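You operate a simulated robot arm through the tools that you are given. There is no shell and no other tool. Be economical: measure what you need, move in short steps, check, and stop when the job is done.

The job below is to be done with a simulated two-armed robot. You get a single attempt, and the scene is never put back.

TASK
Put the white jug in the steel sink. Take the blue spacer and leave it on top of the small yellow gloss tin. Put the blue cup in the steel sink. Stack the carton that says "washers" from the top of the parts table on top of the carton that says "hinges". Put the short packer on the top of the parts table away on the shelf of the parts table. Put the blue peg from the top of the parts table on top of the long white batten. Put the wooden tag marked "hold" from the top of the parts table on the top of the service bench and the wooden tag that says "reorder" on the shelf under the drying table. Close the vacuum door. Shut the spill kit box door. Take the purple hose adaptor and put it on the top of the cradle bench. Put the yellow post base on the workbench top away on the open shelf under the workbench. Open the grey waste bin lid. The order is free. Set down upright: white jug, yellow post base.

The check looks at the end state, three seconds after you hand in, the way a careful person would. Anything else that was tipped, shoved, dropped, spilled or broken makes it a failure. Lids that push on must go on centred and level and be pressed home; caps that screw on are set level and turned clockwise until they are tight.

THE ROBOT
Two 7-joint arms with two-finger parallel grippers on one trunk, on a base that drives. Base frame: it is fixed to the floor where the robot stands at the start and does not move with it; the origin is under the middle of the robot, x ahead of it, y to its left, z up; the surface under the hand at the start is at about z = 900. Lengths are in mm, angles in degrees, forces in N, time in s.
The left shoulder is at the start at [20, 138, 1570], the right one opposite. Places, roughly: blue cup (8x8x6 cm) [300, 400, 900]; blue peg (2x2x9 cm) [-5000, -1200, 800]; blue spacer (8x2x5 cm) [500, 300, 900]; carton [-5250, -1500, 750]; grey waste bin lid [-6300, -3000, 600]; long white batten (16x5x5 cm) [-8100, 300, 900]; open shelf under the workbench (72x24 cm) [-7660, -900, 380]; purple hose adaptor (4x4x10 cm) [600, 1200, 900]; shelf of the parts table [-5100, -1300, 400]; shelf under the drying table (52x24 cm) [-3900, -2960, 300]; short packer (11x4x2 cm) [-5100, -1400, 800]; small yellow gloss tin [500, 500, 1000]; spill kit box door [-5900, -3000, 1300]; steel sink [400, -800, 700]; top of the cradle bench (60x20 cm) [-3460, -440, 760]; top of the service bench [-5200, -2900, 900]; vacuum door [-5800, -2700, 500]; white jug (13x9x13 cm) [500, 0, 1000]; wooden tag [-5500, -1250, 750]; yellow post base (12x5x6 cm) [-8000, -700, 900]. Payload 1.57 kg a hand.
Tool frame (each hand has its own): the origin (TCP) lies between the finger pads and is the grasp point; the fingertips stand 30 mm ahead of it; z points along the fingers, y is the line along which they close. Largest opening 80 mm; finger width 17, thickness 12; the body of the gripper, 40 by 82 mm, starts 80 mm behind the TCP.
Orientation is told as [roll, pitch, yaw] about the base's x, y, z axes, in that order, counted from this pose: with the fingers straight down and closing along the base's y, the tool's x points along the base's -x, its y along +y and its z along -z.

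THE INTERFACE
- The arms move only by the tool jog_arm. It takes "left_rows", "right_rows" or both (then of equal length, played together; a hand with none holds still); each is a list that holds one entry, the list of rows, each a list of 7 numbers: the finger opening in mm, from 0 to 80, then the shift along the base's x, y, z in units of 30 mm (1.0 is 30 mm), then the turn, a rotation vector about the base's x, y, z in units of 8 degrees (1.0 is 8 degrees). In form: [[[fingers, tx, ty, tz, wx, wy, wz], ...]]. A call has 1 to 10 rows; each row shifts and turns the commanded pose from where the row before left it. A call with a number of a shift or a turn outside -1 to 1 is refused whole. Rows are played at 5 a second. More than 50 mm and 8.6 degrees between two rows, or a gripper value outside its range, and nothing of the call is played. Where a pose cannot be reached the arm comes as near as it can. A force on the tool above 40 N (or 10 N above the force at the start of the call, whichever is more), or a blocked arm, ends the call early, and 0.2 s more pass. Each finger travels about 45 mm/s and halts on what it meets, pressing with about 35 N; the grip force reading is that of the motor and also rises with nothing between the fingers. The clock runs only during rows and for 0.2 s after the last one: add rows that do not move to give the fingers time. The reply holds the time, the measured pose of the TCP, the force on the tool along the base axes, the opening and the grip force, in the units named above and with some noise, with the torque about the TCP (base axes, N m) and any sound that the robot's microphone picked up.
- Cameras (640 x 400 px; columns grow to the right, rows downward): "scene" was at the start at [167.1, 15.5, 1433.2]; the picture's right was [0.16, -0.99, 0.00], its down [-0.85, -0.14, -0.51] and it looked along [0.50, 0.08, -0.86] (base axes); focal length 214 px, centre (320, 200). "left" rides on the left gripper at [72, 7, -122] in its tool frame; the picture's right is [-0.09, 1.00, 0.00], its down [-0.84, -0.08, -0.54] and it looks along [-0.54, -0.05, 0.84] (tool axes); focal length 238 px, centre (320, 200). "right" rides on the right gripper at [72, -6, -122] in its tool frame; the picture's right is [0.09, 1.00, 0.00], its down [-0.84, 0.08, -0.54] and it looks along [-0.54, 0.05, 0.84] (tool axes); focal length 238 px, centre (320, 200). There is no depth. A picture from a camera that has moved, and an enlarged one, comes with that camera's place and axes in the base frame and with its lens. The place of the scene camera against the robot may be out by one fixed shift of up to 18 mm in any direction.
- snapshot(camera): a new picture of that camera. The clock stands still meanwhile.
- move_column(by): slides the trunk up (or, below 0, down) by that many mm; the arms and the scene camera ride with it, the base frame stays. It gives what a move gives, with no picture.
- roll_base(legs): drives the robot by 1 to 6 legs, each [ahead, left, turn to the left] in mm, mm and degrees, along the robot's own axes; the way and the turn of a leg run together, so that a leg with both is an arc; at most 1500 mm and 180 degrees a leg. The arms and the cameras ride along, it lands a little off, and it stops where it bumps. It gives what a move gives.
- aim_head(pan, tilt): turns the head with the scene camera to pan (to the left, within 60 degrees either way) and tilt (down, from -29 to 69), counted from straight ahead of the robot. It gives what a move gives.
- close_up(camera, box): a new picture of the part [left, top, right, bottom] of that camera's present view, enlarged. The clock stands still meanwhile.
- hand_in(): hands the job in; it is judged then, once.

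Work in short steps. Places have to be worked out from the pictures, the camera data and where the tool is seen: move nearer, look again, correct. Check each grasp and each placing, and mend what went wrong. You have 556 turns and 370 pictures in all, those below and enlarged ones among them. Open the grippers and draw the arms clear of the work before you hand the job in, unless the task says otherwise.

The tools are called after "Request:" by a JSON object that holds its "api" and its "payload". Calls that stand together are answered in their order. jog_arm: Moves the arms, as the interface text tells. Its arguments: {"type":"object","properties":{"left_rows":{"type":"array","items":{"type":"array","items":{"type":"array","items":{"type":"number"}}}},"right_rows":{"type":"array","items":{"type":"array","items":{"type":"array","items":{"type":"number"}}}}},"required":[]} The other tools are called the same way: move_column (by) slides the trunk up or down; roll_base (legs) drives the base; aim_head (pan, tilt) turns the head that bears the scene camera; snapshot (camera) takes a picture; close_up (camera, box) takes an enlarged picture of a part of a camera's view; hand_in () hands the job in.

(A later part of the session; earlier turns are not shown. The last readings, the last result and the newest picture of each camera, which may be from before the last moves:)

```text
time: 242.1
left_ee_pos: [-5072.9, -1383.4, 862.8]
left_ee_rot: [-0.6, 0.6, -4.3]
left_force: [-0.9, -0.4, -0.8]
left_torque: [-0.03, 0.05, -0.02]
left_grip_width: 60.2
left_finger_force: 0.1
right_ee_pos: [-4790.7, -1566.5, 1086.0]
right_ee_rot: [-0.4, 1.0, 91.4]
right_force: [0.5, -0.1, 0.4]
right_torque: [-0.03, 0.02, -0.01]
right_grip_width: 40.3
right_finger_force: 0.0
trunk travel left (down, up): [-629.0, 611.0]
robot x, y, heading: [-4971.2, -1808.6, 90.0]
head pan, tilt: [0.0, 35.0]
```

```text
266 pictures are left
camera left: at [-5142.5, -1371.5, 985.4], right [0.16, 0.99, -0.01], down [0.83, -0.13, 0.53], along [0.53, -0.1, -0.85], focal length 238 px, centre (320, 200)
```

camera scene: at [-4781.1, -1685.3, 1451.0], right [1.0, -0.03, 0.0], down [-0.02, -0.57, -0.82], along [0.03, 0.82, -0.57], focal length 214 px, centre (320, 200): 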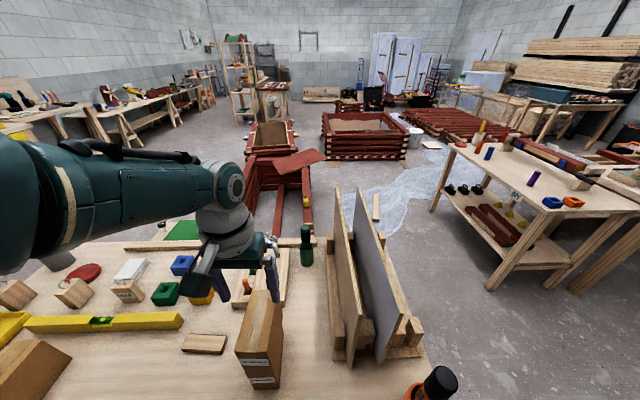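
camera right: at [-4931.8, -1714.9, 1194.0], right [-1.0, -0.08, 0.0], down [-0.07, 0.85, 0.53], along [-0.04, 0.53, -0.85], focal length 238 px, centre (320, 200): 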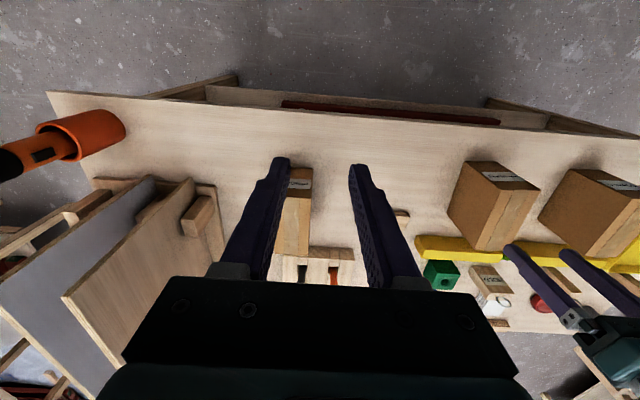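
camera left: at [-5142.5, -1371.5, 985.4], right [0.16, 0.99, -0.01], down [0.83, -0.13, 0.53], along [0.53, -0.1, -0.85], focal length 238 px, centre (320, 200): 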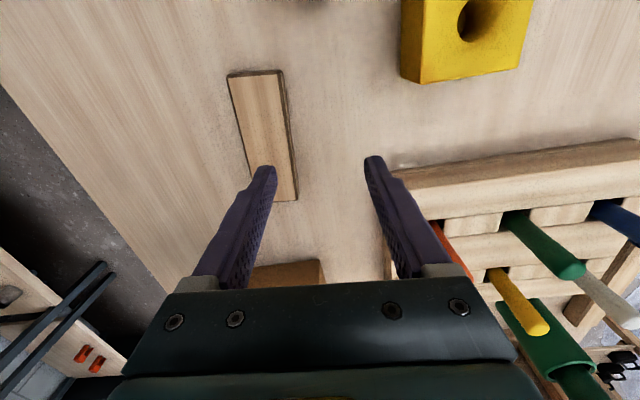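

Use the base to shift: back 46, left 11.

Request:
{"api": "roll_base", "payload": {"legs": [[-46, 11, 0]]}}

Request:
{"api": "snapshot", "payload": {"camera": "left"}}

```text
time: 243.0
left_ee_pos: [-5083.3, -1430.4, 862.8]
left_ee_rot: [-0.8, 0.6, -4.0]
left_force: [0.4, 0.0, 0.7]
left_torque: [0.03, -0.03, 0.0]
left_grip_width: 60.2
left_finger_force: 0.0
right_ee_pos: [-4802.6, -1612.9, 1085.4]
right_ee_rot: [-0.3, 1.1, 91.4]
right_force: [0.2, 0.5, 0.6]
right_torque: [0.0, 0.0, -0.04]
right_grip_width: 39.9
right_finger_force: 0.2
trunk travel left (down, up): [-629.0, 611.0]
robot x, y, heading: [-4984.4, -1851.9, 90.2]
head pan, tilt: [0.0, 35.0]
```

```text
265 pictures are left
camera left: at [-5153.5, -1417.7, 985.5], right [0.16, 0.99, -0.01], down [0.84, -0.13, 0.53], along [0.53, -0.1, -0.85], focal length 238 px, centre (320, 200)
```

left: 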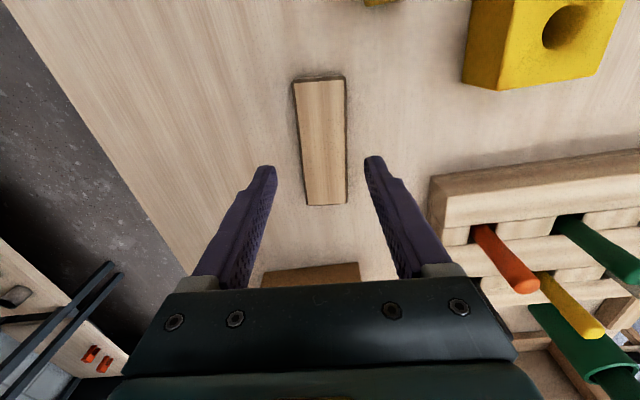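

Aligned. Lower 56 mm with the trunk and close.

Request:
{"api": "move_column", "payload": {"by": -56}}

Request:
{"api": "jog_arm", "payload": {"left_rows": [[[30, 0, 0, 0, 0, 0, 0], [30, 0, 0, 0, 0, 0, 0], [30, 0, 0, 0, 0, 0, 0], [25, 0, 0, 0, 0, 0, 0]]]}}

Request:
{"api": "snapshot", "payload": {"camera": "left"}}

```text
time: 244.0
left_ee_pos: [-5083.7, -1426.7, 810.3]
left_ee_rot: [-0.3, 0.5, -4.1]
left_force: [0.1, -7.8, 34.1]
left_torque: [0.79, -0.32, -0.01]
left_grip_width: 52.6
left_finger_force: 0.0
right_ee_pos: [-4802.3, -1612.0, 1030.8]
right_ee_rot: [-0.4, 0.9, 91.4]
right_force: [0.4, -0.4, -0.1]
right_torque: [-0.02, 0.0, 0.02]
right_grip_width: 40.2
right_finger_force: 0.1
trunk travel left (down, up): [-573.0, 667.0]
robot x, y, heading: [-4986.8, -1854.8, 90.3]
head pan, tilt: [0.0, 35.0]
```

```text
time: 245.0
left_ee_pos: [-5083.6, -1423.0, 810.7]
left_ee_rot: [-0.1, 0.6, -4.0]
left_force: [1.5, 8.5, 22.3]
left_torque: [0.74, -0.21, 0.08]
left_grip_width: 39.4
left_finger_force: 15.4
right_ee_pos: [-4802.9, -1608.5, 1030.5]
right_ee_rot: [-0.4, 0.8, 91.3]
right_force: [-0.1, -0.6, -1.5]
right_torque: [0.02, 0.02, -0.06]
right_grip_width: 39.8
right_finger_force: 0.0
trunk travel left (down, up): [-573.0, 667.0]
robot x, y, heading: [-4984.9, -1858.1, 90.3]
head pan, tilt: [0.0, 35.0]
```

```text
264 pictures are left
camera left: at [-5153.4, -1412.5, 932.9], right [0.16, 0.99, 0.0], down [0.83, -0.14, 0.53], along [0.53, -0.09, -0.85], focal length 238 px, centre (320, 200)
```

left: 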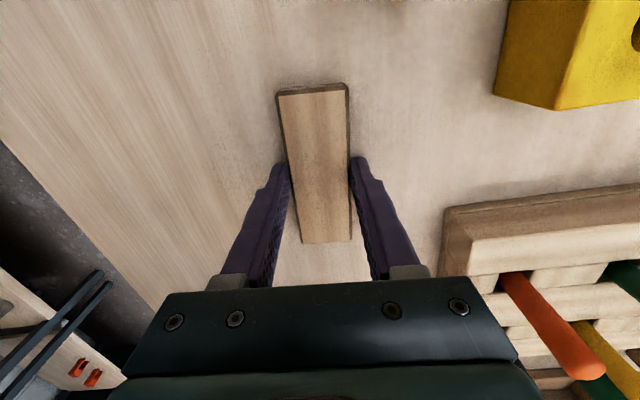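

The fingertips touch the table (so top is z≈780). Relieve by 4 mm and tighten the grip.

Request:
{"api": "move_column", "payload": {"by": 5}}

Request:
{"api": "jog_arm", "payload": {"left_rows": [[[20, 0, 0, 0, 0, 0, 0], [20, 0, 0, 0, 0, 0, 0], [20, 0, 0, 0, 0, 0, 0]]]}}

Request:
{"api": "move_column", "payload": {"by": 70}}

Request:
{"api": "snapshot", "payload": {"camera": "left"}}

```text
time: 245.5
left_ee_pos: [-5085.4, -1430.2, 810.0]
left_ee_rot: [-1.0, 0.7, -4.1]
left_force: [-0.1, 2.4, 2.1]
left_torque: [0.15, -0.02, 0.06]
left_grip_width: 38.6
left_finger_force: 35.0
right_ee_pos: [-4802.9, -1611.3, 1036.0]
right_ee_rot: [-0.4, 0.9, 91.5]
right_force: [0.7, -1.0, -0.3]
right_torque: [-0.01, 0.03, -0.01]
right_grip_width: 39.6
right_finger_force: 0.1
trunk travel left (down, up): [-578.0, 662.0]
robot x, y, heading: [-4984.0, -1858.2, 90.0]
head pan, tilt: [0.0, 35.0]
```

```text
time: 246.3
left_ee_pos: [-5083.8, -1430.6, 811.3]
left_ee_rot: [-0.6, 0.6, -4.2]
left_force: [-1.0, -0.3, -0.5]
left_torque: [-0.03, 0.01, 0.01]
left_grip_width: 38.9
left_finger_force: 35.2
right_ee_pos: [-4801.0, -1611.7, 1034.5]
right_ee_rot: [-0.4, 1.1, 91.3]
right_force: [-0.6, -0.3, -0.5]
right_torque: [0.02, 0.02, -0.03]
right_grip_width: 39.9
right_finger_force: 0.1
trunk travel left (down, up): [-578.0, 662.0]
robot x, y, heading: [-4986.8, -1856.8, 90.4]
head pan, tilt: [0.0, 35.0]
```

```text
time: 247.4
left_ee_pos: [-5084.1, -1429.7, 882.1]
left_ee_rot: [-0.7, 0.6, -4.1]
left_force: [-0.7, -0.3, -0.1]
left_torque: [0.01, -0.04, -0.01]
left_grip_width: 38.5
left_finger_force: 35.3
right_ee_pos: [-4801.1, -1613.1, 1105.1]
right_ee_rot: [-0.4, 0.9, 91.4]
right_force: [0.6, -0.1, -0.5]
right_torque: [0.0, 0.0, -0.01]
right_grip_width: 40.0
right_finger_force: 0.1
trunk travel left (down, up): [-648.0, 592.0]
robot x, y, heading: [-4989.8, -1856.6, 90.3]
head pan, tilt: [0.0, 35.0]
```

```text
263 pictures are left
camera left: at [-5153.5, -1417.6, 1004.5], right [0.16, 0.99, -0.01], down [0.84, -0.13, 0.53], along [0.53, -0.1, -0.85], focal length 238 px, centre (320, 200)
```

left: 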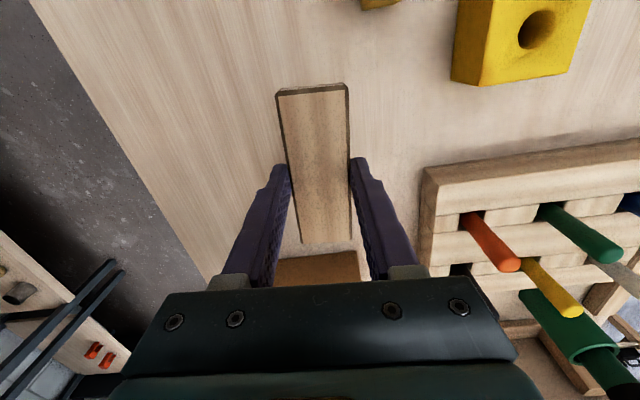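

Held. Back the base 80 mm, rotate +94° so its length points along y, and set it down.

Request:
{"api": "roll_base", "payload": {"legs": [[-80, 0, 0]]}}

Request:
{"api": "jog_arm", "payload": {"left_rows": [[[20, 0, 0, 0, 0, 0, 1], [20, 0, 0, 0, 0, 0, 1], [20, 0, 0, 0, 0, 0, 1], [20, 0, 0, 0, 0, 0, 1], [20, 0, 0, 0, 0, 0, 1], [20, 0, 0, 0, 0, 0, 1], [20, 0, 0, 0, 0, 0, 1], [20, 0, 0, 0, 0, 0, 1], [20, 0, 0, 0, 0, 0, 1], [20, 0, 0, 0, 0, 0, 1]]]}}

Request:
{"api": "jog_arm", "payload": {"left_rows": [[[20, 0, 0, 0, 0, 0, 1], [20, 0, 0, 0, 0, 0, 0.8], [20, 0, 0, -1, 0, 0, 0], [20, 0, 0, 0, 0, 0, 0]]]}}

Request:
{"api": "snapshot", "payload": {"camera": "left"}}

```text
time: 248.5
left_ee_pos: [-5083.7, -1508.1, 882.1]
left_ee_rot: [-0.6, 0.6, -4.1]
left_force: [-0.3, 0.4, -1.2]
left_torque: [0.01, -0.04, 0.02]
left_grip_width: 38.7
left_finger_force: 35.1
right_ee_pos: [-4800.0, -1692.1, 1104.8]
right_ee_rot: [-0.4, 1.0, 91.3]
right_force: [-0.1, 0.0, 0.0]
right_torque: [-0.01, 0.0, -0.01]
right_grip_width: 39.7
right_finger_force: 0.0
trunk travel left (down, up): [-648.0, 592.0]
robot x, y, heading: [-4987.8, -1936.6, 90.1]
head pan, tilt: [0.0, 35.0]
```

```text
time: 250.7
left_ee_pos: [-5084.1, -1507.3, 882.1]
left_ee_rot: [-0.7, 0.6, 76.0]
left_force: [-0.3, 0.4, -0.7]
left_torque: [-0.05, -0.01, -0.03]
left_grip_width: 38.6
left_finger_force: 35.6
right_ee_pos: [-4800.3, -1693.0, 1104.5]
right_ee_rot: [-0.5, 1.0, 91.3]
right_force: [-0.1, -0.8, -0.5]
right_torque: [0.02, -0.02, 0.0]
right_grip_width: 39.9
right_finger_force: 0.0
trunk travel left (down, up): [-648.0, 592.0]
robot x, y, heading: [-4987.9, -1937.1, 90.1]
head pan, tilt: [0.0, 35.0]
```

```text
time: 251.7
left_ee_pos: [-5086.4, -1518.2, 856.2]
left_ee_rot: [-0.7, 0.6, 90.4]
left_force: [-0.6, 0.7, -0.4]
left_torque: [-0.01, -0.01, -0.02]
left_grip_width: 38.7
left_finger_force: 34.9
left hand out of reach, approached as far as the arm can: row 3
right_ee_pos: [-4800.2, -1692.1, 1104.5]
right_ee_rot: [-0.4, 1.1, 91.3]
right_force: [0.5, 0.4, -0.4]
right_torque: [0.03, 0.01, 0.03]
right_grip_width: 40.0
right_finger_force: 0.0
trunk travel left (down, up): [-648.0, 592.0]
robot x, y, heading: [-4988.8, -1937.1, 89.8]
head pan, tilt: [0.0, 35.0]
```

```text
262 pictures are left
camera left: at [-5093.0, -1589.4, 978.8], right [-1.0, 0.09, -0.01], down [0.07, 0.84, 0.53], along [0.06, 0.53, -0.85], focal length 238 px, centre (320, 200)
```

left: 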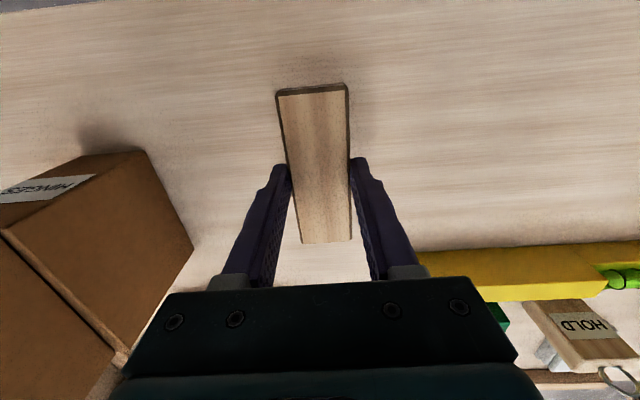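

Lower 44 mm with the trunk to set it down.

Request:
{"api": "move_column", "payload": {"by": -43}}

Request:
{"api": "move_column", "payload": {"by": -2}}

```text
time: 252.5
left_ee_pos: [-5085.3, -1517.1, 813.7]
left_ee_rot: [-0.6, 0.6, 90.1]
left_force: [0.2, 0.3, -0.7]
left_torque: [-0.01, 0.03, 0.0]
left_grip_width: 38.8
left_finger_force: 35.3
right_ee_pos: [-4800.9, -1692.5, 1061.7]
right_ee_rot: [-0.4, 1.0, 91.4]
right_force: [0.7, -0.4, 0.3]
right_torque: [0.0, -0.01, -0.02]
right_grip_width: 40.0
right_finger_force: 0.1
trunk travel left (down, up): [-605.0, 635.0]
robot x, y, heading: [-4987.3, -1935.0, 90.0]
head pan, tilt: [0.0, 35.0]
```

```text
time: 253.1
left_ee_pos: [-5084.9, -1516.3, 811.8]
left_ee_rot: [-0.6, 0.6, 90.2]
left_force: [-0.3, -0.1, -0.5]
left_torque: [-0.01, 0.01, -0.03]
left_grip_width: 38.7
left_finger_force: 35.3
right_ee_pos: [-4800.3, -1692.6, 1060.3]
right_ee_rot: [-0.3, 1.0, 91.2]
right_force: [0.2, -0.4, -0.3]
right_torque: [0.0, 0.02, 0.02]
right_grip_width: 40.2
right_finger_force: 0.1
trunk travel left (down, up): [-603.0, 637.0]
robot x, y, heading: [-4984.8, -1939.0, 90.1]
head pan, tilt: [0.0, 35.0]
```

Packer rests on the table. Release, lift, and re-approach tilted 35° at its near end.

Request:
{"api": "jog_arm", "payload": {"left_rows": [[[45, 0, 0, 0, 0, 0, 0], [60, 0, 0, 0, 0, 0, 0], [60, 0, 0, 0, 0, 0, 0]]]}}

Request:
{"api": "move_column", "payload": {"by": 80}}

Request:
{"api": "jog_arm", "payload": {"left_rows": [[[60, 0, -0.5, 0.4, 0.9, 0, 0], [60, 0, -0.5, 0.4, 0.9, 0, 0], [60, 0, -0.2, 0, 0.9, 0, 0], [60, 0, 0, 0, 0.9, 0, 0], [60, 0, 0, 0, 0.75, 0, 0], [60, 0, 0, 0, 0, 0, 0]]]}}

Request:
{"api": "snapshot", "payload": {"camera": "left"}}

```text
time: 253.9
left_ee_pos: [-5085.1, -1517.2, 811.7]
left_ee_rot: [-0.6, 0.6, 90.2]
left_force: [0.8, -0.1, 0.9]
left_torque: [-0.01, -0.02, -0.02]
left_grip_width: 60.1
left_finger_force: 0.1
right_ee_pos: [-4801.6, -1692.1, 1059.0]
right_ee_rot: [-0.4, 1.0, 91.2]
right_force: [0.4, -0.2, -0.1]
right_torque: [-0.02, -0.01, 0.0]
right_grip_width: 39.9
right_finger_force: 0.1
trunk travel left (down, up): [-603.0, 637.0]
robot x, y, heading: [-4985.0, -1934.6, 90.2]
head pan, tilt: [0.0, 35.0]
```

```text
time: 255.0
left_ee_pos: [-5085.4, -1516.8, 891.7]
left_ee_rot: [-0.6, 0.6, 90.2]
left_force: [0.1, 0.6, 0.8]
left_torque: [0.0, 0.01, 0.0]
left_grip_width: 60.0
left_finger_force: 0.0
right_ee_pos: [-4801.0, -1691.8, 1140.2]
right_ee_rot: [-0.4, 1.0, 91.3]
right_force: [0.2, -0.4, 0.2]
right_torque: [0.02, -0.02, -0.03]
right_grip_width: 39.8
right_finger_force: 0.0
trunk travel left (down, up): [-683.0, 557.0]
robot x, y, heading: [-4986.9, -1936.9, 90.1]
head pan, tilt: [0.0, 35.0]
```

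```text
time: 256.4
left_ee_pos: [-5085.8, -1542.5, 908.5]
left_ee_rot: [-0.8, -34.3, 90.2]
left_force: [0.3, -0.5, -0.4]
left_torque: [-0.02, 0.03, -0.02]
left_grip_width: 60.2
left_finger_force: 0.0
left hand out of reach, approached as far as the arm can: row 1
right_ee_pos: [-4800.6, -1690.9, 1139.6]
right_ee_rot: [-0.4, 1.0, 91.4]
right_force: [0.5, 1.5, -1.1]
right_torque: [-0.03, 0.02, 0.01]
right_grip_width: 40.1
right_finger_force: 0.0
trunk travel left (down, up): [-683.0, 557.0]
robot x, y, heading: [-4987.0, -1937.5, 90.0]
head pan, tilt: [0.0, 35.0]
```

```text
261 pictures are left
camera left: at [-5092.2, -1672.6, 968.8], right [-1.0, 0.08, 0.04], down [0.07, 0.39, 0.92], along [0.06, 0.92, -0.39], focal length 238 px, centre (320, 200)
```

left: 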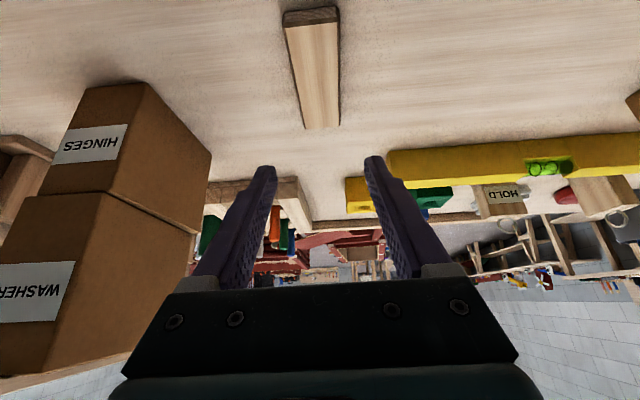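

Packer's near end is at y≈−1573, x≈−5085. Lower with the trunk to TCP ≈813 and close.

Request:
{"api": "jog_arm", "payload": {"left_rows": [[[60, 0, -0.25, -0.3, 0, 0, 0], [60, 0, 0, 0, 0, 0, 0]]]}}

Request:
{"api": "move_column", "payload": {"by": -75}}

Request:
{"api": "snapshot", "payload": {"camera": "left"}}

```text
time: 257.0
left_ee_pos: [-5085.3, -1550.3, 899.6]
left_ee_rot: [-0.8, -34.1, 90.3]
left_force: [-0.1, -0.1, -0.6]
left_torque: [-0.01, 0.01, 0.03]
left_grip_width: 59.8
left_finger_force: 0.0
right_ee_pos: [-4799.8, -1691.6, 1139.5]
right_ee_rot: [-0.4, 1.1, 91.2]
right_force: [0.6, 0.6, -0.8]
right_torque: [0.01, -0.01, -0.02]
right_grip_width: 39.8
right_finger_force: 0.0
trunk travel left (down, up): [-683.0, 557.0]
robot x, y, heading: [-4988.1, -1936.9, 90.4]
head pan, tilt: [0.0, 35.0]
```

```text
time: 258.1
left_ee_pos: [-5085.8, -1552.2, 824.9]
left_ee_rot: [-0.9, -34.1, 90.4]
left_force: [0.6, 0.0, 0.7]
left_torque: [0.0, 0.04, -0.01]
left_grip_width: 60.1
left_finger_force: 0.0
right_ee_pos: [-4801.9, -1691.4, 1064.7]
right_ee_rot: [-0.4, 1.0, 91.3]
right_force: [-0.5, 0.1, 0.4]
right_torque: [-0.02, 0.01, 0.02]
right_grip_width: 40.1
right_finger_force: 0.0
trunk travel left (down, up): [-608.0, 632.0]
robot x, y, heading: [-4988.6, -1935.5, 89.8]
head pan, tilt: [0.0, 35.0]
```

```text
260 pictures are left
camera left: at [-5092.1, -1680.5, 884.9], right [-1.0, 0.08, 0.04], down [0.07, 0.39, 0.92], along [0.06, 0.92, -0.39], focal length 238 px, centre (320, 200)
```

left: 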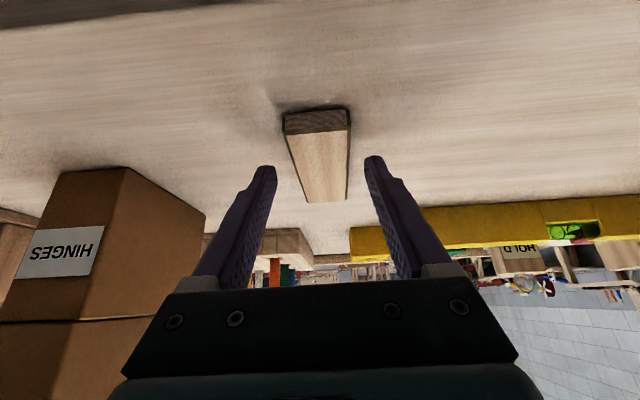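

Request:
{"api": "move_column", "payload": {"by": -12}}

Request:
{"api": "jog_arm", "payload": {"left_rows": [[[30, 0, 0, 0, 0, 0, 0], [20, 0, 0, 0, 0, 0, 0], [20, 0, 0, 0, 0, 0, 0], [20, 0, 0, 0, 0, 0, 0], [20, 0, 0, 0.2, 0, 0, 0], [20, 0, 0, 0, 0, 0, 0]]]}}

Request:
{"api": "snapshot", "payload": {"camera": "left"}}

```text
time: 258.8
left_ee_pos: [-5085.7, -1551.4, 812.0]
left_ee_rot: [-0.8, -34.1, 90.2]
left_force: [-0.4, -0.1, 0.2]
left_torque: [-0.01, 0.02, -0.01]
left_grip_width: 59.9
left_finger_force: 0.0
right_ee_pos: [-4801.4, -1692.8, 1052.4]
right_ee_rot: [-0.2, 1.1, 91.3]
right_force: [0.8, 0.6, 0.7]
right_torque: [-0.01, -0.01, 0.02]
right_grip_width: 39.9
right_finger_force: 0.0
trunk travel left (down, up): [-596.0, 644.0]
robot x, y, heading: [-4985.9, -1937.6, 90.4]
head pan, tilt: [0.0, 35.0]
```

```text
time: 260.1
left_ee_pos: [-5085.5, -1551.0, 818.2]
left_ee_rot: [-0.8, -34.2, 90.2]
left_force: [-0.7, -0.4, 0.0]
left_torque: [-0.02, 0.02, 0.01]
left_grip_width: 38.8
left_finger_force: 34.9
right_ee_pos: [-4801.1, -1692.2, 1053.2]
right_ee_rot: [-0.5, 1.0, 91.3]
right_force: [-0.2, -0.4, -0.2]
right_torque: [-0.01, 0.03, -0.02]
right_grip_width: 40.0
right_finger_force: 0.0
trunk travel left (down, up): [-596.0, 644.0]
robot x, y, heading: [-4985.0, -1934.9, 90.0]
head pan, tilt: [0.0, 35.0]
```

```text
259 pictures are left
camera left: at [-5092.4, -1680.8, 878.9], right [-1.0, 0.08, 0.04], down [0.07, 0.39, 0.92], along [0.06, 0.92, -0.39], focal length 238 px, centre (320, 200)
```

left: 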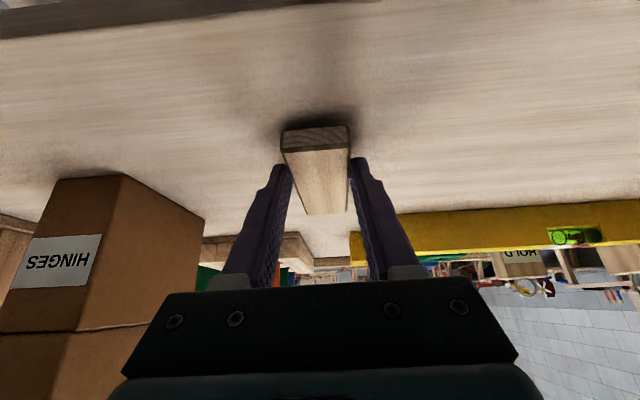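

Firm grip. Lift 40, back away 300 mm, shift right 395 mm, then lower the trunk for the shelf.

Request:
{"api": "move_column", "payload": {"by": 40}}

Request:
{"api": "roll_base", "payload": {"legs": [[-300, 0, 0], [0, -395, 0]]}}

Request:
{"api": "aim_head", "payload": {"pan": 0, "tilt": 35}}

Request:
{"api": "move_column", "payload": {"by": -330}}

Request:
{"api": "snapshot", "payload": {"camera": "scene"}}

Request:
{"api": "snapshot", "payload": {"camera": "left"}}

```text
time: 261.0
left_ee_pos: [-5084.8, -1551.0, 858.6]
left_ee_rot: [-0.8, -34.2, 90.4]
left_force: [-0.6, -0.5, 0.1]
left_torque: [0.0, 0.01, -0.01]
left_grip_width: 38.6
left_finger_force: 35.3
right_ee_pos: [-4800.5, -1692.7, 1091.2]
right_ee_rot: [-0.5, 1.0, 91.3]
right_force: [0.1, -0.6, -0.1]
right_torque: [0.0, 0.01, -0.02]
right_grip_width: 40.1
right_finger_force: 0.0
trunk travel left (down, up): [-636.0, 604.0]
robot x, y, heading: [-4984.0, -1937.5, 90.2]
head pan, tilt: [0.0, 35.0]
```

```text
time: 265.0
left_ee_pos: [-4699.1, -1842.1, 859.9]
left_ee_rot: [-0.8, -34.2, 90.3]
left_force: [0.2, -0.1, -1.4]
left_torque: [0.03, -0.01, 0.02]
left_grip_width: 38.9
left_finger_force: 34.7
right_ee_pos: [-4416.4, -1984.5, 1092.0]
right_ee_rot: [-0.4, 1.1, 91.3]
right_force: [0.0, 0.2, 0.3]
right_torque: [0.03, 0.01, 0.01]
right_grip_width: 39.8
right_finger_force: 0.0
trunk travel left (down, up): [-636.0, 604.0]
robot x, y, heading: [-4603.7, -2229.1, 89.9]
head pan, tilt: [0.0, 35.0]
```

```text
time: 265.6
left_ee_pos: [-4701.3, -1842.4, 858.8]
left_ee_rot: [-0.8, -34.2, 90.3]
left_force: [-0.4, 0.9, -0.3]
left_torque: [0.0, -0.01, -0.01]
left_grip_width: 38.7
left_finger_force: 34.7
right_ee_pos: [-4416.0, -1983.2, 1092.0]
right_ee_rot: [-0.4, 1.0, 91.3]
right_force: [0.1, 0.2, 0.0]
right_torque: [-0.02, 0.03, 0.03]
right_grip_width: 40.0
right_finger_force: 0.0
trunk travel left (down, up): [-636.0, 604.0]
robot x, y, heading: [-4604.2, -2228.0, 90.0]
head pan, tilt: [0.0, 35.0]
```

```text
time: 268.9
left_ee_pos: [-4699.6, -1842.1, 527.9]
left_ee_rot: [-0.8, -34.3, 90.3]
left_force: [-0.7, 0.3, -0.2]
left_torque: [-0.03, 0.01, 0.01]
left_grip_width: 39.0
left_finger_force: 34.7
right_ee_pos: [-4417.4, -1984.0, 763.0]
right_ee_rot: [-0.5, 1.0, 91.3]
right_force: [-0.4, -0.8, 0.5]
right_torque: [-0.01, 0.03, 0.01]
right_grip_width: 39.8
right_finger_force: 0.0
trunk travel left (down, up): [-306.0, 934.0]
robot x, y, heading: [-4598.7, -2224.1, 90.2]
head pan, tilt: [0.0, 35.0]
```

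```text
258 pictures are left
camera scene: at [-4601.6, -2035.1, 828.1], right [1.0, 0.0, 0.0], down [0.0, -0.57, -0.82], along [0.0, 0.82, -0.57], focal length 214 px, centre (320, 200)
```

scene: 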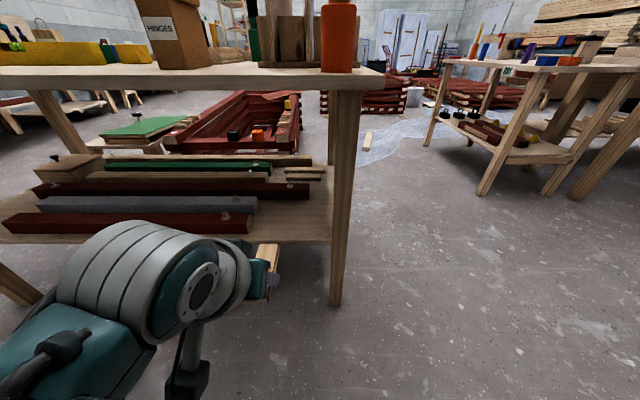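

```text
257 pictures are left
camera left: at [-4707.6, -1971.9, 588.9], right [-1.0, 0.08, 0.04], down [0.07, 0.39, 0.92], along [0.06, 0.92, -0.39], focal length 238 px, centre (320, 200)
```

left: 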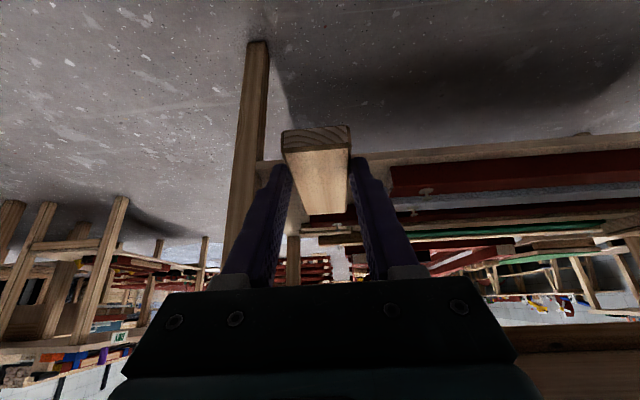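

Shelf front is free between x≈−4790 and −4590. Lower 65 mm and drive ahead 275 mm.

Request:
{"api": "move_column", "payload": {"by": -65}}

Request:
{"api": "roll_base", "payload": {"legs": [[150, 0, 0]]}}

Request:
{"api": "snapshot", "payload": {"camera": "scene"}}

Request:
{"api": "snapshot", "payload": {"camera": "left"}}

```text
time: 269.9
left_ee_pos: [-4699.6, -1841.9, 462.9]
left_ee_rot: [-0.8, -34.2, 90.3]
left_force: [0.4, -1.2, 0.3]
left_torque: [-0.01, -0.02, -0.01]
left_grip_width: 38.9
left_finger_force: 34.9
right_ee_pos: [-4415.6, -1982.3, 697.7]
right_ee_rot: [-0.4, 1.0, 91.2]
right_force: [0.6, -0.2, 0.4]
right_torque: [0.02, -0.02, 0.01]
right_grip_width: 40.3
right_finger_force: 0.1
trunk travel left (down, up): [-241.0, 999.0]
robot x, y, heading: [-4601.1, -2226.6, 89.9]
head pan, tilt: [0.0, 35.0]
```

```text
time: 271.3
left_ee_pos: [-4701.8, -1691.0, 462.3]
left_ee_rot: [-0.8, -34.2, 90.4]
left_force: [-0.5, 0.6, 0.5]
left_torque: [-0.03, 0.01, 0.01]
left_grip_width: 38.6
left_finger_force: 34.4
right_ee_pos: [-4417.2, -1833.3, 697.8]
right_ee_rot: [-0.5, 1.0, 91.5]
right_force: [-0.6, 0.3, 0.0]
right_torque: [0.01, 0.01, 0.0]
right_grip_width: 40.2
right_finger_force: 0.0
trunk travel left (down, up): [-241.0, 999.0]
robot x, y, heading: [-4601.8, -2078.3, 90.1]
head pan, tilt: [0.0, 35.0]
```

```text
256 pictures are left
camera scene: at [-4602.6, -1884.3, 763.0], right [1.0, 0.0, 0.0], down [0.0, -0.57, -0.82], along [0.0, 0.82, -0.57], focal length 214 px, centre (320, 200)
```

scene: 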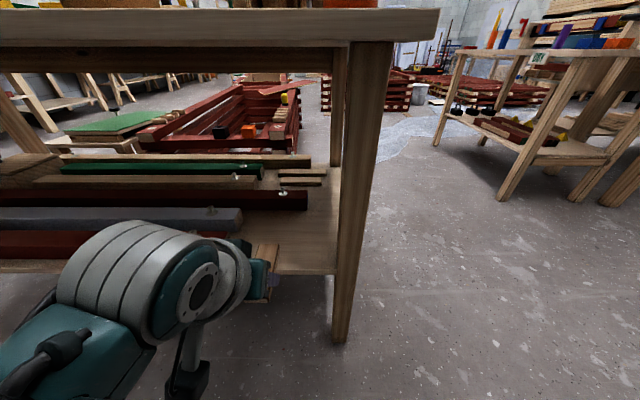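

```text
255 pictures are left
camera left: at [-4708.8, -1821.7, 523.6], right [-1.0, 0.08, 0.04], down [0.07, 0.39, 0.92], along [0.05, 0.92, -0.39], focal length 238 px, centre (320, 200)
```

left: 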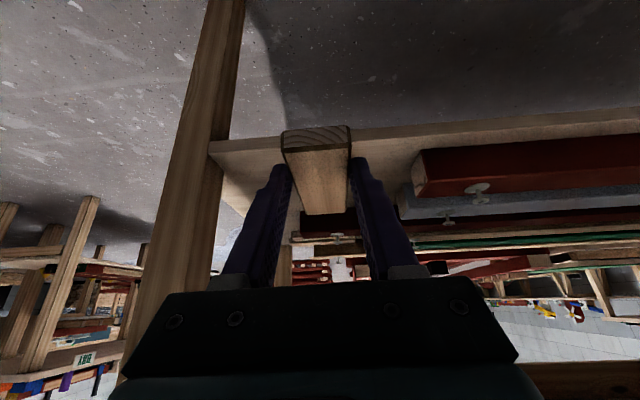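

Continue ahead 150 mm, then look.

Request:
{"api": "roll_base", "payload": {"legs": [[150, 0, 0]]}}

Request:
{"api": "snapshot", "payload": {"camera": "scene"}}

Request:
{"api": "snapshot", "payload": {"camera": "left"}}

```text
time: 272.7
left_ee_pos: [-4704.3, -1544.2, 463.1]
left_ee_rot: [-0.9, -34.0, 90.6]
left_force: [-0.3, -0.4, -0.8]
left_torque: [0.0, -0.02, 0.02]
left_grip_width: 38.7
left_finger_force: 35.2
right_ee_pos: [-4418.6, -1683.2, 697.5]
right_ee_rot: [-0.4, 1.0, 91.6]
right_force: [-0.3, 0.2, 0.4]
right_torque: [-0.02, 0.0, -0.02]
right_grip_width: 39.8
right_finger_force: 0.0
trunk travel left (down, up): [-241.0, 999.0]
robot x, y, heading: [-4605.2, -1926.1, 90.2]
head pan, tilt: [0.0, 35.0]
```

```text
254 pictures are left
camera scene: at [-4604.0, -1735.1, 763.0], right [1.0, 0.01, 0.0], down [0.0, -0.57, -0.82], along [-0.01, 0.82, -0.57], focal length 214 px, centre (320, 200)
```

scene: 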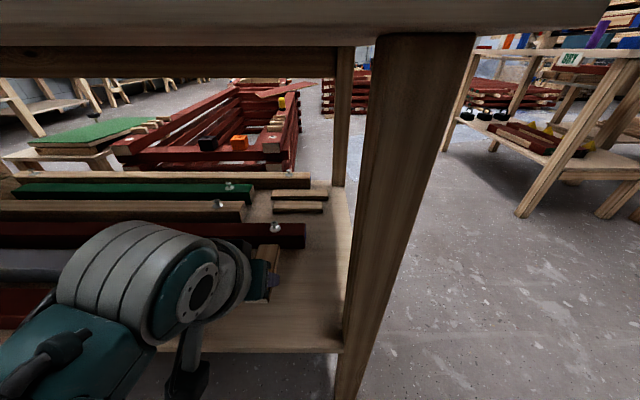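

```text
253 pictures are left
camera left: at [-4710.3, -1673.0, 523.5], right [-1.0, 0.07, 0.04], down [0.07, 0.39, 0.92], along [0.05, 0.92, -0.39], focal length 238 px, centre (320, 200)
```

left: 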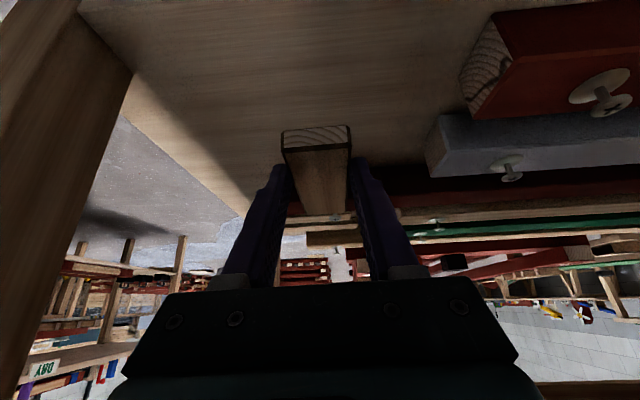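

Lower stepwise until contact.

Request:
{"api": "move_column", "payload": {"by": -25}}

Request:
{"api": "move_column", "payload": {"by": -8}}

Request:
{"api": "snapshot", "payload": {"camera": "left"}}

```text
time: 273.4
left_ee_pos: [-4702.8, -1543.9, 439.0]
left_ee_rot: [-0.8, -34.1, 90.6]
left_force: [0.4, -0.4, -1.9]
left_torque: [0.0, -0.01, 0.02]
left_grip_width: 38.7
left_finger_force: 35.1
right_ee_pos: [-4418.7, -1683.2, 672.9]
right_ee_rot: [-0.4, 1.0, 91.7]
right_force: [-0.4, -0.2, -0.1]
right_torque: [-0.01, -0.01, 0.05]
right_grip_width: 40.1
right_finger_force: 0.0
trunk travel left (down, up): [-216.0, 1024.0]
robot x, y, heading: [-4603.3, -1926.1, 90.5]
head pan, tilt: [0.0, 35.0]
```

```text
time: 273.9
left_ee_pos: [-4703.8, -1542.7, 429.3]
left_ee_rot: [-0.8, -34.1, 90.6]
left_force: [0.2, 0.0, 0.0]
left_torque: [0.0, 0.02, 0.02]
left_grip_width: 38.6
left_finger_force: 35.0
right_ee_pos: [-4418.6, -1682.1, 665.3]
right_ee_rot: [-0.4, 1.0, 91.7]
right_force: [-0.2, -0.9, -0.2]
right_torque: [-0.01, 0.01, 0.0]
right_grip_width: 39.9
right_finger_force: 0.0
trunk travel left (down, up): [-208.0, 1032.0]
robot x, y, heading: [-4606.7, -1924.5, 90.4]
head pan, tilt: [0.0, 35.0]
```

```text
252 pictures are left
camera left: at [-4710.3, -1672.5, 490.5], right [-1.0, 0.07, 0.04], down [0.07, 0.39, 0.92], along [0.05, 0.92, -0.39], focal length 238 px, centre (320, 200)
```

left: 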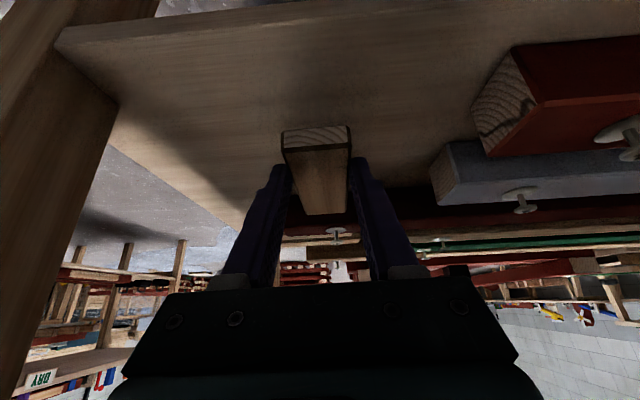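

Request:
{"api": "move_column", "payload": {"by": -12}}

Request:
{"api": "move_column", "payload": {"by": -6}}

Request:
{"api": "snapshot", "payload": {"camera": "left"}}

```text
time: 274.5
left_ee_pos: [-4703.9, -1542.8, 417.9]
left_ee_rot: [-0.8, -34.0, 90.6]
left_force: [-0.1, -0.1, -0.2]
left_torque: [0.01, 0.02, -0.02]
left_grip_width: 38.8
left_finger_force: 34.6
right_ee_pos: [-4419.4, -1681.9, 653.5]
right_ee_rot: [-0.4, 1.1, 91.5]
right_force: [-0.4, -0.3, -0.3]
right_torque: [-0.04, -0.01, -0.02]
right_grip_width: 40.0
right_finger_force: 0.0
trunk travel left (down, up): [-196.0, 1044.0]
robot x, y, heading: [-4603.6, -1926.0, 90.3]
head pan, tilt: [0.0, 35.0]
```

```text
time: 275.1
left_ee_pos: [-4704.7, -1544.5, 411.4]
left_ee_rot: [-0.8, -34.1, 90.6]
left_force: [0.3, -0.3, -1.2]
left_torque: [-0.02, 0.03, 0.0]
left_grip_width: 38.5
left_finger_force: 34.6
right_ee_pos: [-4418.2, -1683.2, 645.9]
right_ee_rot: [-0.5, 1.0, 91.6]
right_force: [-0.2, 1.1, 0.0]
right_torque: [0.0, 0.03, -0.01]
right_grip_width: 40.2
right_finger_force: 0.0
trunk travel left (down, up): [-190.0, 1050.0]
robot x, y, heading: [-4603.3, -1929.0, 90.2]
head pan, tilt: [0.0, 35.0]
```

```text
251 pictures are left
camera left: at [-4710.3, -1672.5, 472.5], right [-1.0, 0.07, 0.04], down [0.07, 0.39, 0.92], along [0.05, 0.92, -0.39], focal length 238 px, centre (320, 200)
```

left: 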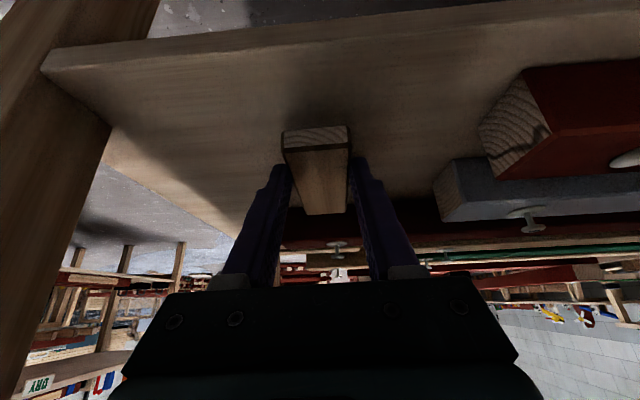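

Request:
{"api": "move_column", "payload": {"by": -6}}

Request:
{"api": "move_column", "payload": {"by": -4}}

Request:
{"api": "move_column", "payload": {"by": -4}}

Request:
{"api": "snapshot", "payload": {"camera": "left"}}

```text
time: 275.6
left_ee_pos: [-4703.4, -1544.0, 406.4]
left_ee_rot: [-0.8, -34.0, 90.6]
left_force: [0.4, -0.8, -0.3]
left_torque: [0.02, 0.02, -0.03]
left_grip_width: 38.7
left_finger_force: 35.2
right_ee_pos: [-4419.1, -1682.5, 641.0]
right_ee_rot: [-0.5, 1.0, 91.7]
right_force: [0.5, 0.2, -0.7]
right_torque: [-0.01, -0.01, 0.02]
right_grip_width: 39.9
right_finger_force: 0.0
trunk travel left (down, up): [-184.0, 1056.0]
robot x, y, heading: [-4600.6, -1927.3, 90.8]
head pan, tilt: [0.0, 35.0]
```

```text
time: 276.2
left_ee_pos: [-4704.3, -1543.7, 401.5]
left_ee_rot: [-0.8, -34.1, 90.5]
left_force: [0.1, 0.6, 0.0]
left_torque: [0.01, 0.01, 0.02]
left_grip_width: 38.4
left_finger_force: 34.8
right_ee_pos: [-4418.9, -1682.5, 636.1]
right_ee_rot: [-0.4, 1.0, 91.5]
right_force: [0.1, 0.3, 0.3]
right_torque: [-0.01, 0.0, -0.03]
right_grip_width: 39.9
right_finger_force: 0.0
trunk travel left (down, up): [-180.0, 1060.0]
robot x, y, heading: [-4602.6, -1927.5, 90.4]
head pan, tilt: [0.0, 35.0]
```

```text
time: 276.7
left_ee_pos: [-4704.0, -1544.0, 397.9]
left_ee_rot: [-0.9, -34.1, 90.6]
left_force: [-0.3, -0.1, -0.8]
left_torque: [0.01, 0.03, 0.02]
left_grip_width: 38.7
left_finger_force: 35.1
right_ee_pos: [-4418.2, -1682.5, 632.7]
right_ee_rot: [-0.4, 0.9, 91.6]
right_force: [0.1, 0.0, -0.1]
right_torque: [-0.02, 0.01, -0.02]
right_grip_width: 39.9
right_finger_force: 0.0
trunk travel left (down, up): [-176.0, 1064.0]
robot x, y, heading: [-4605.5, -1928.7, 90.4]
head pan, tilt: [0.0, 35.0]
```

```text
250 pictures are left
camera left: at [-4710.3, -1672.6, 458.5], right [-1.0, 0.07, 0.04], down [0.07, 0.39, 0.92], along [0.05, 0.92, -0.39], focal length 238 px, centre (320, 200)
```

left: 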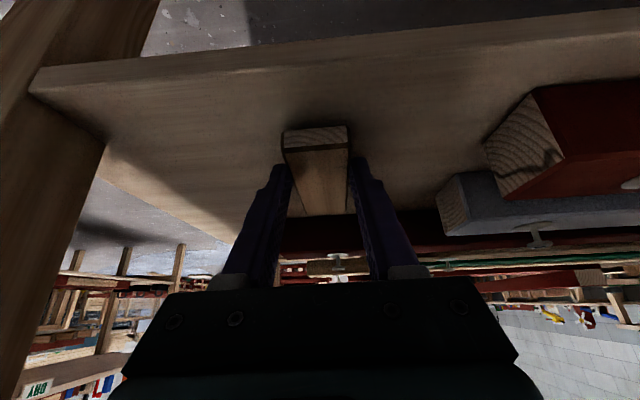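

Request:
{"api": "move_column", "payload": {"by": -4}}

Request:
{"api": "move_column", "payload": {"by": -3}}

Request:
{"api": "move_column", "payload": {"by": -2}}

Request:
{"api": "move_column", "payload": {"by": -2}}

```text
time: 277.2
left_ee_pos: [-4704.5, -1542.9, 393.7]
left_ee_rot: [-0.8, -34.1, 90.6]
left_force: [0.4, -1.0, 0.3]
left_torque: [0.03, -0.02, 0.01]
left_grip_width: 38.5
left_finger_force: 35.1
right_ee_pos: [-4418.8, -1683.8, 629.4]
right_ee_rot: [-0.4, 0.9, 91.6]
right_force: [0.7, -0.1, 0.0]
right_torque: [-0.03, -0.01, -0.04]
right_grip_width: 39.9
right_finger_force: 0.0
trunk travel left (down, up): [-172.0, 1068.0]
robot x, y, heading: [-4603.8, -1928.5, 90.3]
head pan, tilt: [0.0, 35.0]
```

```text
time: 277.8
left_ee_pos: [-4704.9, -1543.1, 391.7]
left_ee_rot: [-0.9, -34.5, 90.4]
left_force: [-0.2, -3.9, 11.3]
left_torque: [0.09, 0.21, 0.05]
left_grip_width: 39.0
left_finger_force: 35.1
right_ee_pos: [-4418.2, -1682.0, 626.3]
right_ee_rot: [-0.4, 1.0, 91.6]
right_force: [0.8, 0.2, 0.4]
right_torque: [0.01, 0.02, -0.01]
right_grip_width: 39.9
right_finger_force: 0.1
trunk travel left (down, up): [-169.0, 1071.0]
robot x, y, heading: [-4602.5, -1927.1, 90.5]
head pan, tilt: [0.0, 35.0]
```

```text
time: 278.3
left_ee_pos: [-4703.8, -1541.8, 391.5]
left_ee_rot: [-0.9, -34.7, 90.6]
left_force: [0.2, -10.6, 33.4]
left_torque: [0.08, 0.08, -0.03]
left_grip_width: 38.7
left_finger_force: 35.4
right_ee_pos: [-4419.2, -1682.6, 623.6]
right_ee_rot: [-0.3, 1.0, 91.7]
right_force: [-0.2, 0.2, 0.4]
right_torque: [-0.03, 0.04, 0.0]
right_grip_width: 39.9
right_finger_force: 0.0
trunk travel left (down, up): [-167.0, 1073.0]
robot x, y, heading: [-4603.5, -1925.6, 90.4]
head pan, tilt: [0.0, 35.0]
```

```text
time: 278.8
left_ee_pos: [-4704.4, -1541.2, 389.4]
left_ee_rot: [-0.9, -34.6, 90.7]
left_force: [2.6, -8.4, 37.2]
left_torque: [0.31, 0.24, 0.06]
left_grip_width: 38.6
left_finger_force: 34.7
right_ee_pos: [-4418.5, -1681.0, 622.2]
right_ee_rot: [-0.5, 1.0, 91.5]
right_force: [0.9, 1.0, 0.5]
right_torque: [-0.01, -0.02, -0.01]
right_grip_width: 40.1
right_finger_force: 0.0
trunk travel left (down, up): [-165.0, 1075.0]
robot x, y, heading: [-4603.3, -1928.1, 90.3]
head pan, tilt: [0.0, 35.0]
```

Contact at z≈391 (shelf ≈359). Ease up 4 mm, open, and back out straight along the tool.

Request:
{"api": "move_column", "payload": {"by": 4}}

Request:
{"api": "jog_arm", "payload": {"left_rows": [[[50, 0, 0, 0, 0, 0, 0], [65, 0, 0, 0, 0, 0, 0], [65, 0, 0, 0, 0, 0, 0], [65, 0, 0, 0.4, 0, 0, 0], [65, 0, 0, 0, 0, 0, 0]]]}}

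Request:
{"api": "snapshot", "payload": {"camera": "left"}}

```text
time: 279.3
left_ee_pos: [-4703.9, -1539.8, 389.9]
left_ee_rot: [-0.6, -34.2, 90.5]
left_force: [1.0, 4.0, 8.1]
left_torque: [0.83, -0.03, -0.14]
left_grip_width: 38.9
left_finger_force: 34.9
right_ee_pos: [-4419.5, -1678.6, 624.2]
right_ee_rot: [-0.4, 0.9, 91.5]
right_force: [0.5, 0.2, 0.2]
right_torque: [0.04, 0.01, -0.02]
right_grip_width: 40.0
right_finger_force: 0.2
trunk travel left (down, up): [-169.0, 1071.0]
robot x, y, heading: [-4598.1, -1926.1, 90.3]
head pan, tilt: [0.0, 35.0]
```

```text
time: 280.5
left_ee_pos: [-4704.5, -1543.5, 402.4]
left_ee_rot: [-0.8, -34.2, 90.6]
left_force: [0.2, 0.5, 0.0]
left_torque: [-0.01, -0.02, -0.02]
left_grip_width: 65.4
left_finger_force: 0.1
right_ee_pos: [-4418.0, -1682.0, 626.4]
right_ee_rot: [-0.5, 1.0, 91.6]
right_force: [-0.4, 0.3, -0.4]
right_torque: [0.04, -0.03, -0.03]
right_grip_width: 40.0
right_finger_force: 0.0
trunk travel left (down, up): [-169.0, 1071.0]
robot x, y, heading: [-4604.8, -1929.8, 90.4]
head pan, tilt: [0.0, 35.0]
```

```text
249 pictures are left
camera left: at [-4709.9, -1673.2, 463.9], right [-1.0, 0.07, 0.04], down [0.07, 0.39, 0.92], along [0.05, 0.92, -0.39], focal length 238 px, centre (320, 200)
```

left: 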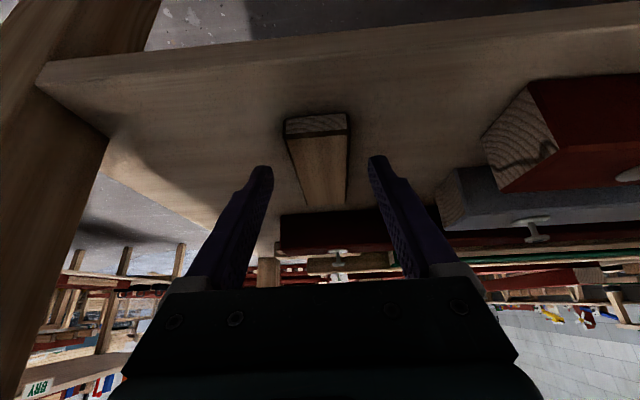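

Packer is on the shelf. Raise 25 mm, back out 300 mm, then restore tool to vertical and raise the trunk.

Request:
{"api": "move_column", "payload": {"by": 25}}

Request:
{"api": "roll_base", "payload": {"legs": [[-300, 0, 0]]}}

Request:
{"api": "move_column", "payload": {"by": 550}}

Request:
{"api": "jog_arm", "payload": {"left_rows": [[[65, 0, 0, 0, -0.9, 0, 0], [65, 0, 0, 0, -0.9, 0, 0], [65, 0, 0, 0, -0.9, 0, 0], [65, 0, 0, 0, -0.9, 0, 0], [65, 0, 0, 0, -0.7, 0, 0], [65, 0, 0, 0, 0, 0, 0]]]}}

```text
time: 281.2
left_ee_pos: [-4703.7, -1544.2, 428.7]
left_ee_rot: [-0.8, -34.1, 90.6]
left_force: [0.4, -0.4, -0.5]
left_torque: [-0.02, 0.0, 0.0]
left_grip_width: 64.8
left_finger_force: 0.1
right_ee_pos: [-4418.7, -1682.3, 650.6]
right_ee_rot: [-0.4, 1.0, 91.6]
right_force: [0.8, -0.4, -0.5]
right_torque: [-0.01, 0.05, -0.02]
right_grip_width: 39.9
right_finger_force: 0.0
trunk travel left (down, up): [-194.0, 1046.0]
robot x, y, heading: [-4603.8, -1926.0, 90.4]
head pan, tilt: [0.0, 35.0]
```

```text
time: 283.3
left_ee_pos: [-4700.7, -1843.3, 429.5]
left_ee_rot: [-0.8, -34.2, 90.4]
left_force: [-0.1, -0.4, 0.1]
left_torque: [0.02, 0.01, -0.01]
left_grip_width: 65.0
left_finger_force: 0.0
right_ee_pos: [-4416.2, -1981.9, 650.8]
right_ee_rot: [-0.4, 0.9, 91.4]
right_force: [0.4, 0.3, -0.8]
right_torque: [-0.02, 0.0, -0.03]
right_grip_width: 39.8
right_finger_force: 0.0
trunk travel left (down, up): [-194.0, 1046.0]
robot x, y, heading: [-4603.7, -2228.4, 90.2]
head pan, tilt: [0.0, 35.0]
```

```text
refused: 550 is not a number from -400 to 400
```

```text
time: 284.7
left_ee_pos: [-4701.9, -1843.0, 428.5]
left_ee_rot: [-0.6, 0.3, 90.4]
left_force: [0.5, 0.1, -0.5]
left_torque: [-0.01, -0.02, -0.03]
left_grip_width: 65.0
left_finger_force: 0.1
right_ee_pos: [-4416.8, -1982.0, 651.1]
right_ee_rot: [-0.4, 1.0, 91.5]
right_force: [0.2, -0.2, -0.6]
right_torque: [-0.04, 0.03, -0.02]
right_grip_width: 40.0
right_finger_force: 0.1
trunk travel left (down, up): [-194.0, 1046.0]
robot x, y, heading: [-4599.2, -2223.6, 90.1]
head pan, tilt: [0.0, 35.0]
```

Raise the trunk and drive left to look at the tags.

Request:
{"api": "move_column", "payload": {"by": 400}}

Request:
{"api": "move_column", "payload": {"by": 200}}

Request:
{"api": "roll_base", "payload": {"legs": [[0, 750, 0]]}}

Request:
{"api": "aim_head", "payload": {"pan": 0, "tilt": 30}}

Request:
{"api": "snapshot", "payload": {"camera": "scene"}}

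```text
time: 288.5
left_ee_pos: [-4701.6, -1843.0, 828.6]
left_ee_rot: [-0.6, 0.2, 90.4]
left_force: [-0.9, -1.0, 0.3]
left_torque: [-0.01, 0.02, 0.02]
left_grip_width: 65.1
left_finger_force: 0.1
right_ee_pos: [-4416.8, -1981.4, 1050.3]
right_ee_rot: [-0.4, 1.1, 91.5]
right_force: [-0.9, 0.1, -0.5]
right_torque: [-0.03, -0.01, 0.02]
right_grip_width: 40.0
right_finger_force: 0.1
trunk travel left (down, up): [-594.0, 646.0]
robot x, y, heading: [-4602.1, -2225.9, 90.1]
head pan, tilt: [0.0, 35.0]
```

```text
time: 290.7
left_ee_pos: [-4701.1, -1843.0, 1029.1]
left_ee_rot: [-0.5, 0.3, 90.3]
left_force: [-0.4, 0.4, 0.5]
left_torque: [-0.04, 0.02, -0.01]
left_grip_width: 65.2
left_finger_force: 0.0
right_ee_pos: [-4416.9, -1982.5, 1251.2]
right_ee_rot: [-0.3, 1.1, 91.5]
right_force: [0.8, -0.7, 0.6]
right_torque: [-0.02, 0.01, 0.02]
right_grip_width: 40.0
right_finger_force: 0.1
trunk travel left (down, up): [-794.0, 446.0]
robot x, y, heading: [-4604.6, -2230.3, 90.4]
head pan, tilt: [0.0, 35.0]
```

```text
time: 294.8
left_ee_pos: [-5452.1, -1848.5, 1027.0]
left_ee_rot: [-0.5, 0.2, 90.5]
left_force: [0.4, 0.9, 0.6]
left_torque: [0.01, 0.0, -0.02]
left_grip_width: 65.3
left_finger_force: 0.0
right_ee_pos: [-5167.8, -1986.6, 1250.2]
right_ee_rot: [-0.4, 1.0, 91.6]
right_force: [-0.2, -0.5, -0.5]
right_torque: [-0.01, -0.02, 0.02]
right_grip_width: 39.9
right_finger_force: 0.1
trunk travel left (down, up): [-794.0, 446.0]
robot x, y, heading: [-5355.8, -2235.6, 90.3]
head pan, tilt: [0.0, 35.0]
```

```text
time: 295.4
left_ee_pos: [-5452.6, -1848.2, 1029.3]
left_ee_rot: [-0.5, 0.3, 90.4]
left_force: [0.1, -0.3, -0.1]
left_torque: [-0.01, 0.01, 0.01]
left_grip_width: 65.0
left_finger_force: 0.0
right_ee_pos: [-5168.1, -1986.4, 1250.3]
right_ee_rot: [-0.4, 1.0, 91.5]
right_force: [0.3, 0.1, 0.6]
right_torque: [-0.02, -0.02, -0.03]
right_grip_width: 39.7
right_finger_force: 0.1
trunk travel left (down, up): [-794.0, 446.0]
robot x, y, heading: [-5355.0, -2232.9, 90.5]
head pan, tilt: [0.0, 30.0]
```

```text
248 pictures are left
camera scene: at [-5352.5, -2036.9, 1323.8], right [1.0, 0.01, 0.0], down [0.0, -0.5, -0.87], along [-0.01, 0.87, -0.5], focal length 214 px, centre (320, 200)
```

scene: 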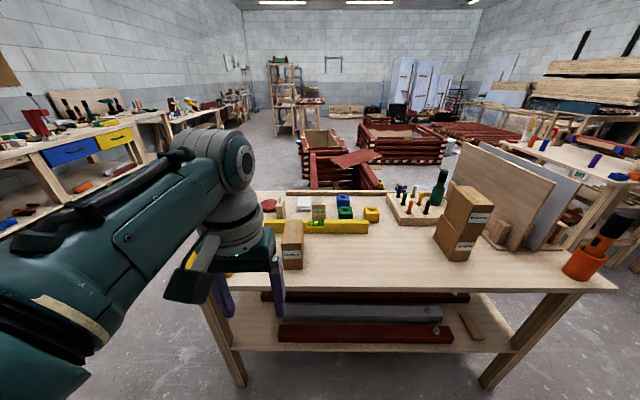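

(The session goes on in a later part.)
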